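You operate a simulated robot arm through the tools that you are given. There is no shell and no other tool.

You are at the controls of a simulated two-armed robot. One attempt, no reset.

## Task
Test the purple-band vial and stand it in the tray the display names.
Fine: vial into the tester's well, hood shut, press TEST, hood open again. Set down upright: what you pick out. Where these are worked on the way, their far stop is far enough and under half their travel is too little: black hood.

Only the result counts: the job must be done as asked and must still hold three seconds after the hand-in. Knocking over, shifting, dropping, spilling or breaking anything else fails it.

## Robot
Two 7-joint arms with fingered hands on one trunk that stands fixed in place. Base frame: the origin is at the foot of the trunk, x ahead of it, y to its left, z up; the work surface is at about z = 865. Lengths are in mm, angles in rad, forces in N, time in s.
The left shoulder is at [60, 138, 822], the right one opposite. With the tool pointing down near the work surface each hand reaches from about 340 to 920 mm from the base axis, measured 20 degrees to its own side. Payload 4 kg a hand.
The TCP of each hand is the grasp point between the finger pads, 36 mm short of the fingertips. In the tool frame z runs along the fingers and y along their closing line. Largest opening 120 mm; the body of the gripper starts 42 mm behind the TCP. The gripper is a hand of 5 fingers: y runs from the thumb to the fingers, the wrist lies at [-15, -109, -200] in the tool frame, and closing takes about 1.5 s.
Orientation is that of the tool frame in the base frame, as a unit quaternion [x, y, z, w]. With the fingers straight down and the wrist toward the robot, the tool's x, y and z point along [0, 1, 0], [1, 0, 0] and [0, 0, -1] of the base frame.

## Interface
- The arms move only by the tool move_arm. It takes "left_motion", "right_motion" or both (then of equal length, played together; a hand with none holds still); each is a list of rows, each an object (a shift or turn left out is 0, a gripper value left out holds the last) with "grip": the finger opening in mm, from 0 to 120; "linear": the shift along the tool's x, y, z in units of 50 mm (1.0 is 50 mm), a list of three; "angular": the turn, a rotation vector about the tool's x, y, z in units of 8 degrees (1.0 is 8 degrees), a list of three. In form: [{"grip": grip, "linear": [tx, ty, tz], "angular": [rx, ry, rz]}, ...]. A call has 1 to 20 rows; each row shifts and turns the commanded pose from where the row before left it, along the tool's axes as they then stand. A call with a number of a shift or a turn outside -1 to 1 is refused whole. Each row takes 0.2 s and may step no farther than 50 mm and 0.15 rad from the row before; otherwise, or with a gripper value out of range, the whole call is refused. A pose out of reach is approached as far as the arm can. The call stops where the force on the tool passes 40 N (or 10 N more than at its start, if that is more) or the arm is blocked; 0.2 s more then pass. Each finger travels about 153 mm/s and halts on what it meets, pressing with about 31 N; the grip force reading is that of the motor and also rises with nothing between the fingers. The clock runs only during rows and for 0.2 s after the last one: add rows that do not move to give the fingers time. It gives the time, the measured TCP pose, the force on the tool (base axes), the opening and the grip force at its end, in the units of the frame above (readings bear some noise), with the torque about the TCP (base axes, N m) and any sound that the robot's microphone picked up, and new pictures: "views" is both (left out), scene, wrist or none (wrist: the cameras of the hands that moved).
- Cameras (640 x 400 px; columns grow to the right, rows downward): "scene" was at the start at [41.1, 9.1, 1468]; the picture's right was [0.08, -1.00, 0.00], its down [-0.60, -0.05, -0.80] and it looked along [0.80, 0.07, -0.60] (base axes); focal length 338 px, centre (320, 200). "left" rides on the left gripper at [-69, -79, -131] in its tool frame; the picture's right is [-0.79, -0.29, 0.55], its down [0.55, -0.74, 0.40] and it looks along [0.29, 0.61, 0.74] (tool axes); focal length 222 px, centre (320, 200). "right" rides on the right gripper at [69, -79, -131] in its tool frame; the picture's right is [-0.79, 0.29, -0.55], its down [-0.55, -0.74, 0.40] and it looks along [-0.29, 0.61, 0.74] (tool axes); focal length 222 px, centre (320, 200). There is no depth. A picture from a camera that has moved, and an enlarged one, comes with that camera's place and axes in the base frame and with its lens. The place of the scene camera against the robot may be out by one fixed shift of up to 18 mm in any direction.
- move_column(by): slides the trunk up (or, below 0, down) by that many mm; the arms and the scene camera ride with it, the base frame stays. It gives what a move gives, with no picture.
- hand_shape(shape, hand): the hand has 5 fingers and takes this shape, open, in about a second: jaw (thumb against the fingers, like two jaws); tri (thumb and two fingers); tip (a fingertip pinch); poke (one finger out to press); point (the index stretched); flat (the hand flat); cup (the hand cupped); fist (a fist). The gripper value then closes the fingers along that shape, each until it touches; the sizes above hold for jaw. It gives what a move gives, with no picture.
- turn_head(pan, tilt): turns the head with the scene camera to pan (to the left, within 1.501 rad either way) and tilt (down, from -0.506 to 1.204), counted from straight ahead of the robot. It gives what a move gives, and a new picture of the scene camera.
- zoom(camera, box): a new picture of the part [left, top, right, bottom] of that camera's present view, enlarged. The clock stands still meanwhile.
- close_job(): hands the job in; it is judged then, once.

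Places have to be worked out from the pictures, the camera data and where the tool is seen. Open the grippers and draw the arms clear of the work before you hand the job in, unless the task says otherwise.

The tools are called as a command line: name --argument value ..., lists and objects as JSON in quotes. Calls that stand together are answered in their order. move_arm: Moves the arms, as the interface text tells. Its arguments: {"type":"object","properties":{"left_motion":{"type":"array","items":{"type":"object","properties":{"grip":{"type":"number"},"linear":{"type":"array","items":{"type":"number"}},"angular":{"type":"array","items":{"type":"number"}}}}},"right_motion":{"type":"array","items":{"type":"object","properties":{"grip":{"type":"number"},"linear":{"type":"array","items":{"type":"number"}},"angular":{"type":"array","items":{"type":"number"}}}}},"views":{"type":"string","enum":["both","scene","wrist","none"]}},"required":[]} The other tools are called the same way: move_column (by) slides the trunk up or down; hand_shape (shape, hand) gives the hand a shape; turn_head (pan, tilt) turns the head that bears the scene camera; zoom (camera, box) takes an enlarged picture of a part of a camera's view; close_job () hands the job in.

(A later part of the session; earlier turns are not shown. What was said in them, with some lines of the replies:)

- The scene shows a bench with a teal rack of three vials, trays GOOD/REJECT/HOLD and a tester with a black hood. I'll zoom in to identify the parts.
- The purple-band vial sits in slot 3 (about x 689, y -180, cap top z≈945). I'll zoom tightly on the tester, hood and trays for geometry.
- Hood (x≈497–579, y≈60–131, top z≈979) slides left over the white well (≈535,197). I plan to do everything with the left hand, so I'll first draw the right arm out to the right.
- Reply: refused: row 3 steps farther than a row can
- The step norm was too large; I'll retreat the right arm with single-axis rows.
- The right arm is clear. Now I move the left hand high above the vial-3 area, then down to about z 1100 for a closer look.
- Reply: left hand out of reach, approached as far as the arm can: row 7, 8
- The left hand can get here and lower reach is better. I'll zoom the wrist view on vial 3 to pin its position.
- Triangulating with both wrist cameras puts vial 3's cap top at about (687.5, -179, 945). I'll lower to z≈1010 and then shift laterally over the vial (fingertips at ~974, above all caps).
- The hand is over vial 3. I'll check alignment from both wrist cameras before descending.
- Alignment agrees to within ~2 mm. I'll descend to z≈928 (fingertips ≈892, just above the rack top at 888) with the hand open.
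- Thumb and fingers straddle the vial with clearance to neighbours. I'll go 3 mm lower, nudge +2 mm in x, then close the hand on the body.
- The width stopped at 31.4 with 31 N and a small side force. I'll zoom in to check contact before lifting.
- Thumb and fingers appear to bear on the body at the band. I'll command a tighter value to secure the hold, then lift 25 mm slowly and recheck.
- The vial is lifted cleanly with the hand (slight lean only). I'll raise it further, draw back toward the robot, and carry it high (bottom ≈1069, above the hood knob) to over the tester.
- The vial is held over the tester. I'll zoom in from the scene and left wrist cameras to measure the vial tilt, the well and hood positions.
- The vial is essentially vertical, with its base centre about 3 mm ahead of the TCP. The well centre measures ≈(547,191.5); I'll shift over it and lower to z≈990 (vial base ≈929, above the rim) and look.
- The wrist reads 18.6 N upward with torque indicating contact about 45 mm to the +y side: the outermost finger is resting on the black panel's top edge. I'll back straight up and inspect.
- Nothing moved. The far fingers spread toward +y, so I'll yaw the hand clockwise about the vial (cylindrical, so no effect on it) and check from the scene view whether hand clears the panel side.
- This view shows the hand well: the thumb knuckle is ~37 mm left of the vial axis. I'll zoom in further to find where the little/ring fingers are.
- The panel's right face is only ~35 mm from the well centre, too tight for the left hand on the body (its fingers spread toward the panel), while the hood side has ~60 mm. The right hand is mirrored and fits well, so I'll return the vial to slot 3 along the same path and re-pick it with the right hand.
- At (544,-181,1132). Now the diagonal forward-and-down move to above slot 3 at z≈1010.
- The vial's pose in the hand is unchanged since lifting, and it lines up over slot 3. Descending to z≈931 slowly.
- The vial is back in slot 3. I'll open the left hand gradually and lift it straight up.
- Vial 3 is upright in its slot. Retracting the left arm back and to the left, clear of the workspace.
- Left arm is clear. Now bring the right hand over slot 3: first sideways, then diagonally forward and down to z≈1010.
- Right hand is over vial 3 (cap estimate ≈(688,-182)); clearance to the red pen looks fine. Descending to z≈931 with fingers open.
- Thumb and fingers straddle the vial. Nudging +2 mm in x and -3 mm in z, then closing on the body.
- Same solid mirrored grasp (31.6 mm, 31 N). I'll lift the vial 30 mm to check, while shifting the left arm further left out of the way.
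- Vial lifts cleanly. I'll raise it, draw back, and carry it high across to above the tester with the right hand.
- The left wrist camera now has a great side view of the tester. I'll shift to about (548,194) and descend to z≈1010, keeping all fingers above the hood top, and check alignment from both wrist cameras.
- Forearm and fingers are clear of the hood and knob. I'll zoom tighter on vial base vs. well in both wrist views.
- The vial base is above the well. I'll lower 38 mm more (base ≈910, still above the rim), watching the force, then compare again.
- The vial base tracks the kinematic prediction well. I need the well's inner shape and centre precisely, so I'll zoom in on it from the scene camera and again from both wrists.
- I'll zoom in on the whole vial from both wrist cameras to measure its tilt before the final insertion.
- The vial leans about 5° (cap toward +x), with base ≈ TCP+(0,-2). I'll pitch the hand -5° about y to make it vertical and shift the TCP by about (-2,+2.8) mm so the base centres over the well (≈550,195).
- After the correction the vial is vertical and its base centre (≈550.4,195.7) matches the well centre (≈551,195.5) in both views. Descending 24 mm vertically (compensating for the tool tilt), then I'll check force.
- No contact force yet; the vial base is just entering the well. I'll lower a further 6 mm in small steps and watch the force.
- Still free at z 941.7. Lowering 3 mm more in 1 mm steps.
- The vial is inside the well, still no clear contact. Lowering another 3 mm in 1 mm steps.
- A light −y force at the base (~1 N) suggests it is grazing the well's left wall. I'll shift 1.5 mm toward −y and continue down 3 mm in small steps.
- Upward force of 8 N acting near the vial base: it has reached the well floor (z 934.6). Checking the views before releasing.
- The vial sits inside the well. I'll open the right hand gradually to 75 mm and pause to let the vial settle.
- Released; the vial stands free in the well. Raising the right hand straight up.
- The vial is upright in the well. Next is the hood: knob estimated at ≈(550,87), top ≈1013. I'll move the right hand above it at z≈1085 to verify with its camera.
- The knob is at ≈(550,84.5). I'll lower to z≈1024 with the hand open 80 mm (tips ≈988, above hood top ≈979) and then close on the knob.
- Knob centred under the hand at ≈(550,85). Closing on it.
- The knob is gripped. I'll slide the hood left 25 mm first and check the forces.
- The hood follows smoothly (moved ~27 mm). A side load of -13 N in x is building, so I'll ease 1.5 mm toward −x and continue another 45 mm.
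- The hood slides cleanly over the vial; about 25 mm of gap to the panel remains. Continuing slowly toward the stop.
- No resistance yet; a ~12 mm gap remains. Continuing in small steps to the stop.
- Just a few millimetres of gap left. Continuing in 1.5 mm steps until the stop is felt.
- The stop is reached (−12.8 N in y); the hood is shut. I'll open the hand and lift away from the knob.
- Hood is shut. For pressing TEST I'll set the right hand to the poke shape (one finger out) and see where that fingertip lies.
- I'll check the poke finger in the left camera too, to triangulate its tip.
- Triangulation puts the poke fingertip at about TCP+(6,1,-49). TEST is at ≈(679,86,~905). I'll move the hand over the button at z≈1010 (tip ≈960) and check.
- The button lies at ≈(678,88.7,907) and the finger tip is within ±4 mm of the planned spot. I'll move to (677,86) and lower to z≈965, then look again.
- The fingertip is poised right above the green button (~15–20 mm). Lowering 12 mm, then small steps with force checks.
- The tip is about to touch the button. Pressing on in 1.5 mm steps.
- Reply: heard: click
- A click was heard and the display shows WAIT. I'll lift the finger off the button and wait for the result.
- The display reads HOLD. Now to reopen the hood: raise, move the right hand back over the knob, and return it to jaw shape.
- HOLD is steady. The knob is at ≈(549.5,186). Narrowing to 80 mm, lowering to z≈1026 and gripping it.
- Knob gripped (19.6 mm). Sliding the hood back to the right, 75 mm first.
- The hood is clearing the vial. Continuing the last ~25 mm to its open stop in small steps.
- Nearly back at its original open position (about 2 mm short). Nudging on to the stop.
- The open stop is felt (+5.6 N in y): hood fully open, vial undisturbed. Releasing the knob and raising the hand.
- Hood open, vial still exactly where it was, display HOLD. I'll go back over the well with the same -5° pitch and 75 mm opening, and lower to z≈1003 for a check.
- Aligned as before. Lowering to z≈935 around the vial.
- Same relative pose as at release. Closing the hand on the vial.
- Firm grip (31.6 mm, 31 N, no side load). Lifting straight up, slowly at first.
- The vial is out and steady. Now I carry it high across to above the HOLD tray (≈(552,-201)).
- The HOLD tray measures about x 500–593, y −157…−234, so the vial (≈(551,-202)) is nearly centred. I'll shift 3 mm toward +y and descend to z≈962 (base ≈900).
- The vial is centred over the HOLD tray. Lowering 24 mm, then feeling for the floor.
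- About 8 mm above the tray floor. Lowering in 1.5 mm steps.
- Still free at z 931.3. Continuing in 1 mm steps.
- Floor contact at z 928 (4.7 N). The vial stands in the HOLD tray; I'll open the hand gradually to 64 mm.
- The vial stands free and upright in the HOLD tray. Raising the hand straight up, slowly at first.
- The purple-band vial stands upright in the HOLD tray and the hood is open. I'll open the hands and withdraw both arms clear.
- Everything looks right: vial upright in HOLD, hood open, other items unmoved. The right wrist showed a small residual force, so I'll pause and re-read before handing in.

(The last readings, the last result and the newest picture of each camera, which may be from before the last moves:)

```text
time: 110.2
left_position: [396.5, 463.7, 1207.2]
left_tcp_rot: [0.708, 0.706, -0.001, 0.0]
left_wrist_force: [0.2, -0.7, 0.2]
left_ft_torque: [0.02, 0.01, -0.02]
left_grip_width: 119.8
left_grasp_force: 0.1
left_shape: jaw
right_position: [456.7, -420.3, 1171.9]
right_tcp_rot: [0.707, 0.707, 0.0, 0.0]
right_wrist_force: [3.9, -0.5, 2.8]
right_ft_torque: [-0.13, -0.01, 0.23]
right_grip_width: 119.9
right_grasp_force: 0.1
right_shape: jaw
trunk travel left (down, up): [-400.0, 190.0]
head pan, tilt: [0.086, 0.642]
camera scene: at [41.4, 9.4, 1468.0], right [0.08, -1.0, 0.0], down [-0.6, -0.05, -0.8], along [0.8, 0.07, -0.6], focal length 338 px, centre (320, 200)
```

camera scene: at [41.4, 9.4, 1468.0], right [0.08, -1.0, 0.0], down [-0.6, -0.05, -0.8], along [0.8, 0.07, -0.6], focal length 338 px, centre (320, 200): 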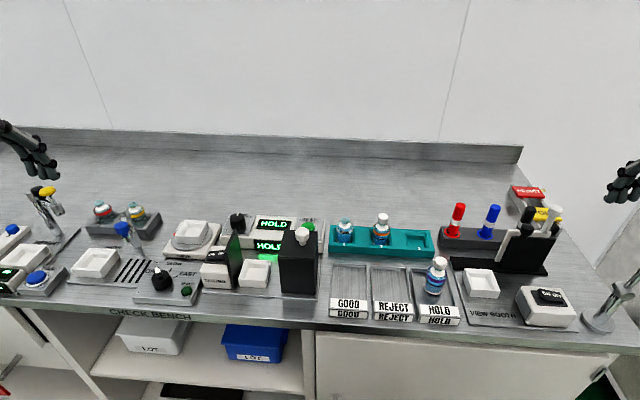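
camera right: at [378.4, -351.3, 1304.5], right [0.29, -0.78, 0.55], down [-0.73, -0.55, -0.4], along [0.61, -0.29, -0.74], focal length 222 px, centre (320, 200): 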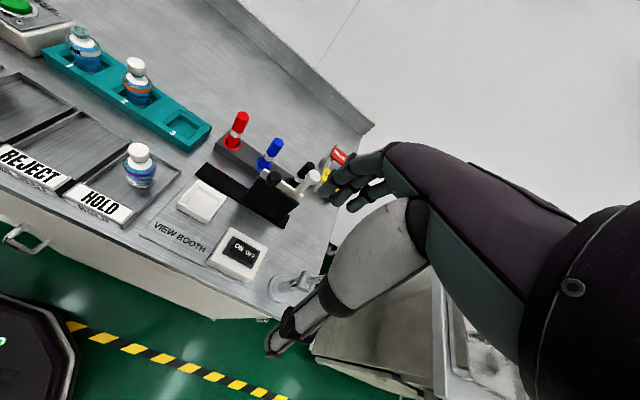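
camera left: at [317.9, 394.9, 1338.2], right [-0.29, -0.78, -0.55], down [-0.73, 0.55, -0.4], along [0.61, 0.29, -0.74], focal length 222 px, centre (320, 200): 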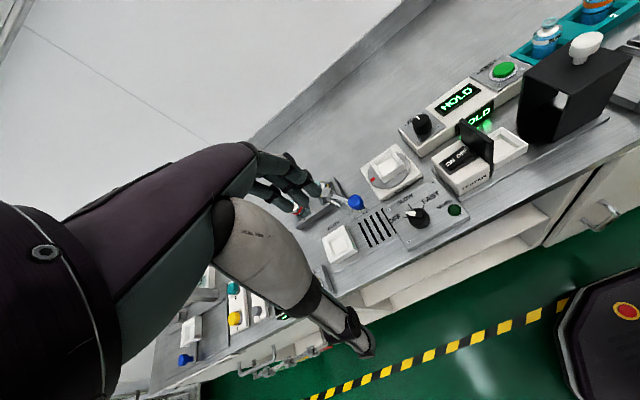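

A steady ~4–5 N load on the right hand remains, around 60 mm toward −y, so a finger seems to be resting against something (probably the magnifier at the right end). I'll back off the way I came (+x) and inspect.

move_arm --right_motion '[{"linear": [0, 0.2, 0]}, {"linear": [0, 0.3, 0]}, {"linear": [0, 0.3, 0]}, {}]' --views "both"

zoom --camera "scene" --box '[500, 130, 640, 340]'

zoom --camera "right" --box '[220, 130, 460, 370]'

```text
time: 111.2
left_position: [396.2, 462.9, 1206.4]
left_tcp_rot: [0.708, 0.706, 0.0, 0.0]
left_wrist_force: [0.4, -0.7, -0.5]
left_ft_torque: [0.0, 0.01, 0.0]
left_grip_width: 119.7
left_grasp_force: 0.0
left_shape: jaw
right_position: [497.0, -422.7, 1171.2]
right_tcp_rot: [0.707, 0.707, 0.0, 0.0]
right_wrist_force: [1.0, -0.9, 0.0]
right_ft_torque: [0.0, -0.03, 0.02]
right_grip_width: 119.4
right_grasp_force: 0.0
right_shape: jaw
trunk travel left (down, up): [-400.0, 190.0]
head pan, tilt: [0.086, 0.642]
camera scene: at [40.9, 9.1, 1468.0], right [0.08, -1.0, 0.0], down [-0.6, -0.05, -0.8], along [0.8, 0.07, -0.6], focal length 338 px, centre (320, 200)
camera right: at [418.7, -352.2, 1304.1], right [0.29, -0.79, 0.55], down [-0.74, -0.55, -0.4], along [0.61, -0.29, -0.74], focal length 222 px, centre (320, 200)
```

scene: 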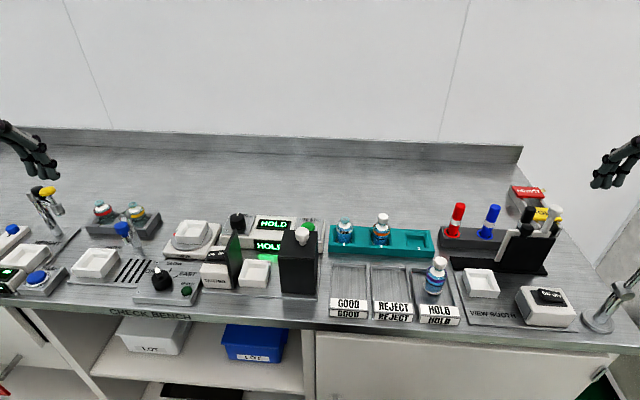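
right: 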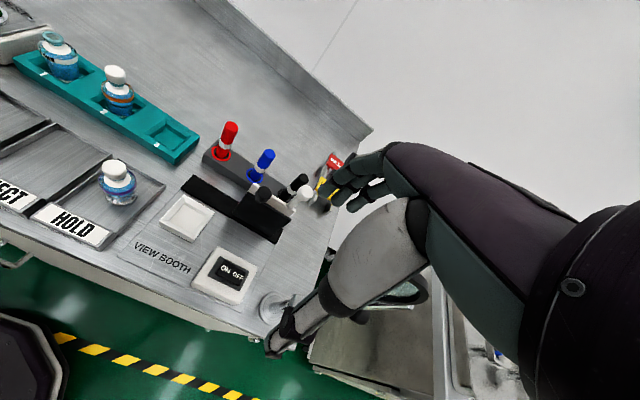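

```text
1.90 times, centred on (570, 235) of scene
camera zoom: at [40.9, 9.1, 1468.0], right [0.08, -1.0, 0.0], down [-0.6, -0.05, -0.8], along [0.8, 0.07, -0.6], focal length 643 px, centre (-156, 133)
```

zoom: 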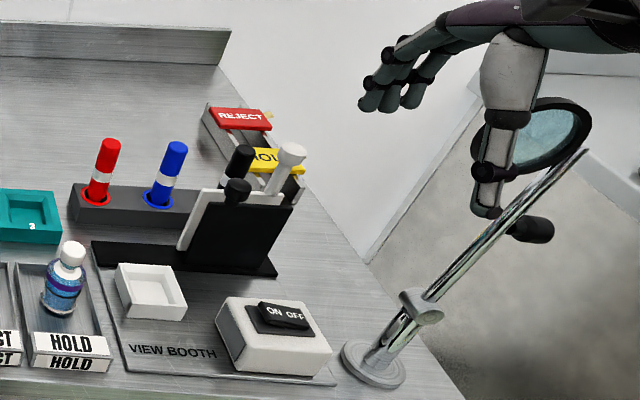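

```text
1.67 times, centred on (340, 250) of right
camera zoom: at [418.7, -352.2, 1304.1], right [0.29, -0.79, 0.55], down [-0.74, -0.55, -0.4], along [0.61, -0.29, -0.74], focal length 370 px, centre (287, 117)
```

zoom: 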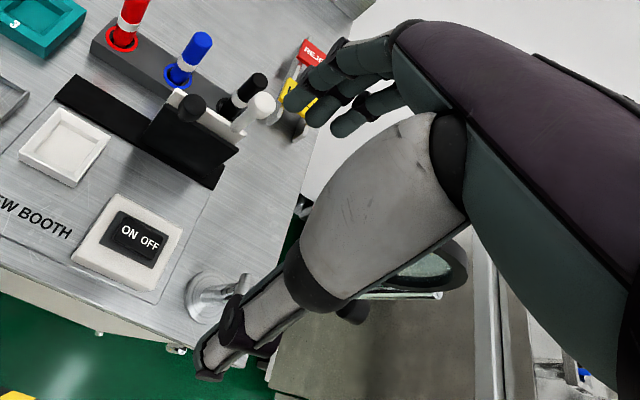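

Force is gone after backing off; the hand had lightly touched the magnifier's ring, which appears to be standing as before. I'll move the right hand away from it (+y), then back and up, similar to its starting area, and check the magnifier again.

move_arm --right_motion '[{"linear": [0.6, 0, 0]}, {"linear": [0.9, 0, 0]}, {"linear": [0.9, 0, 0]}, {"linear": [0.4, 0, 0]}, {"linear": [0, -0.6, -0.5]}, {"linear": [0, -0.4, -0.4]}, {}, {}]' --views "both"

zoom --camera "scene" --box '[540, 130, 640, 340]'

zoom --camera "scene" --box '[390, 200, 510, 330]'

```text
time: 113.0
left_position: [397.2, 464.7, 1206.7]
left_tcp_rot: [0.708, 0.707, -0.001, -0.001]
left_wrist_force: [0.2, -0.1, -1.0]
left_ft_torque: [0.05, 0.0, 0.01]
left_grip_width: 119.8
left_grasp_force: 0.0
left_shape: jaw
right_position: [447.9, -282.2, 1217.5]
right_tcp_rot: [0.707, 0.707, 0.0, 0.0]
right_wrist_force: [-0.5, -0.4, 0.4]
right_ft_torque: [0.01, 0.04, 0.02]
right_grip_width: 119.5
right_grasp_force: 0.1
right_shape: jaw
trunk travel left (down, up): [-400.0, 190.0]
head pan, tilt: [0.086, 0.642]
camera scene: at [41.0, 9.2, 1468.0], right [0.08, -1.0, 0.0], down [-0.6, -0.05, -0.8], along [0.8, 0.07, -0.6], focal length 338 px, centre (320, 200)
camera right: at [369.1, -211.2, 1348.7], right [0.29, -0.79, 0.55], down [-0.74, -0.55, -0.4], along [0.61, -0.29, -0.74], focal length 222 px, centre (320, 200)
```

scene: 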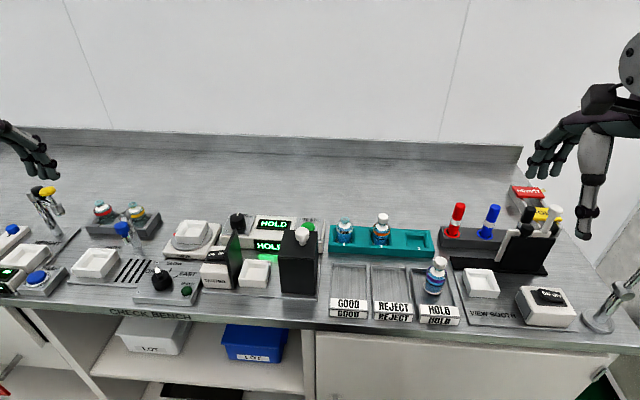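
right: 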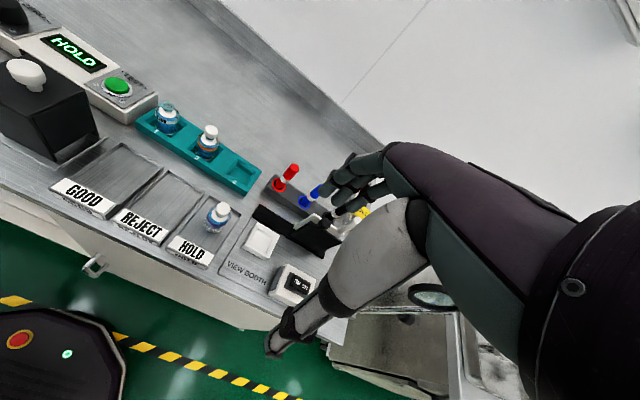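

```text
1.90 times, centred on (590, 235) of scene
camera zoom: at [41.0, 9.2, 1468.0], right [0.08, -1.0, 0.0], down [-0.6, -0.05, -0.8], along [0.8, 0.07, -0.6], focal length 643 px, centre (-194, 133)
```

zoom: 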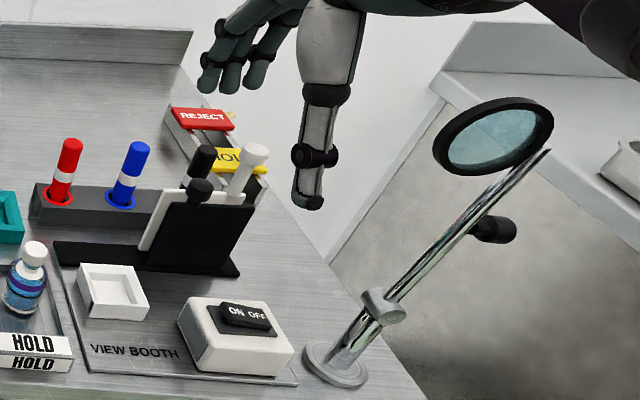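

```text
3.08 times, centred on (450, 265) of scene
camera zoom: at [41.0, 9.2, 1468.0], right [0.08, -1.0, 0.0], down [-0.6, -0.05, -0.8], along [0.8, 0.07, -0.6], focal length 1038 px, centre (-80, 0)
```

zoom: 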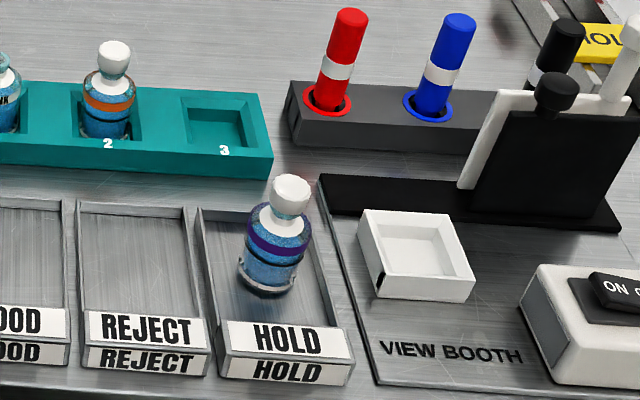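

The vial and tester are fine. I'll take a closer look at the magnifier from the right wrist camera to make sure it stands undisturbed.

zoom --camera "right" --box '[340, 240, 500, 380]'

zoom --camera "scene" --box '[590, 180, 640, 340]'

```text
2.86 times, centred on (420, 310) of right
camera zoom: at [369.1, -211.2, 1348.7], right [0.29, -0.79, 0.55], down [-0.74, -0.55, -0.4], along [0.61, -0.29, -0.74], focal length 635 px, centre (34, -114)
```

zoom: 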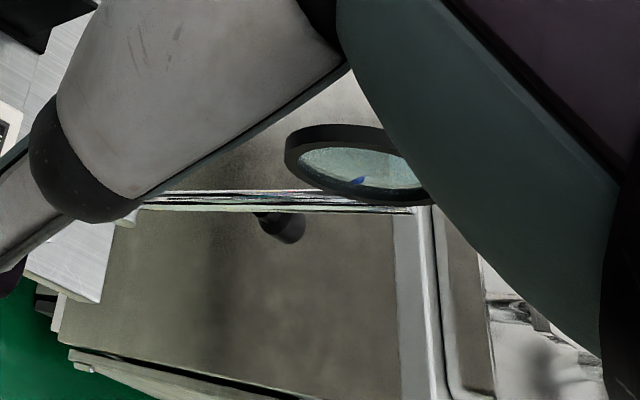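

```text
2.50 times, centred on (615, 260) of scene
camera zoom: at [41.0, 9.2, 1468.0], right [0.08, -1.0, 0.0], down [-0.6, -0.05, -0.8], along [0.8, 0.07, -0.6], focal length 844 px, centre (-418, 50)
```

zoom: 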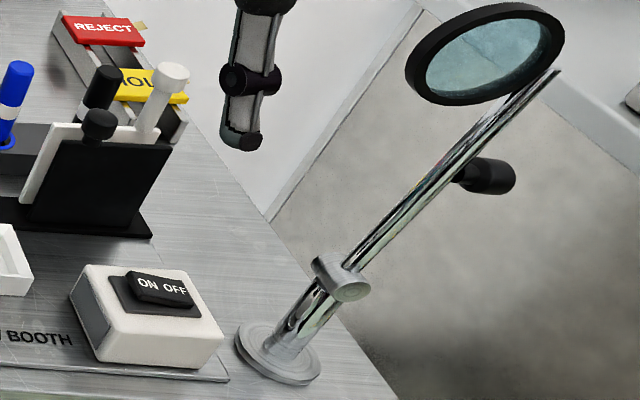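

The magnifier triangulates to the same place as in the earliest picture (within my measuring error), so the light touch left it essentially unmoved. The purple-band vial stands upright in HOLD, the hood is open, grippers are open and arms are clear, so I'm handing in.

close_job

```text
The job is handed in.
```

I tested the purple-band vial, and it now stands upright in the HOLD tray, which is the tray the display named. I've handed the job in; no pass or fail came back.

- **Test:** The vial went into the tester's well and the hood was slid shut to its far stop. I pressed TEST once; there was a click, then the display showed WAIT and then HOLD. Afterwards I slid the hood back to its open stop.
- **Switch of hands:** I first carried the vial over with the left hand, but a finger came down on the black panel beside the well at about 19 N. I put the vial back in slot 3 and redid the move with the right hand. The panel and tester showed no shift in the pictures.
- **Possible issue:** While withdrawing at the end, the right hand rested against the magnifier at the right end of the bench with about 5 N. I backed off straight away. By my measurements it is where it was at the start, but they would not show a shift of less than about 6 mm.

Both hands are open and raised clear of the bench.
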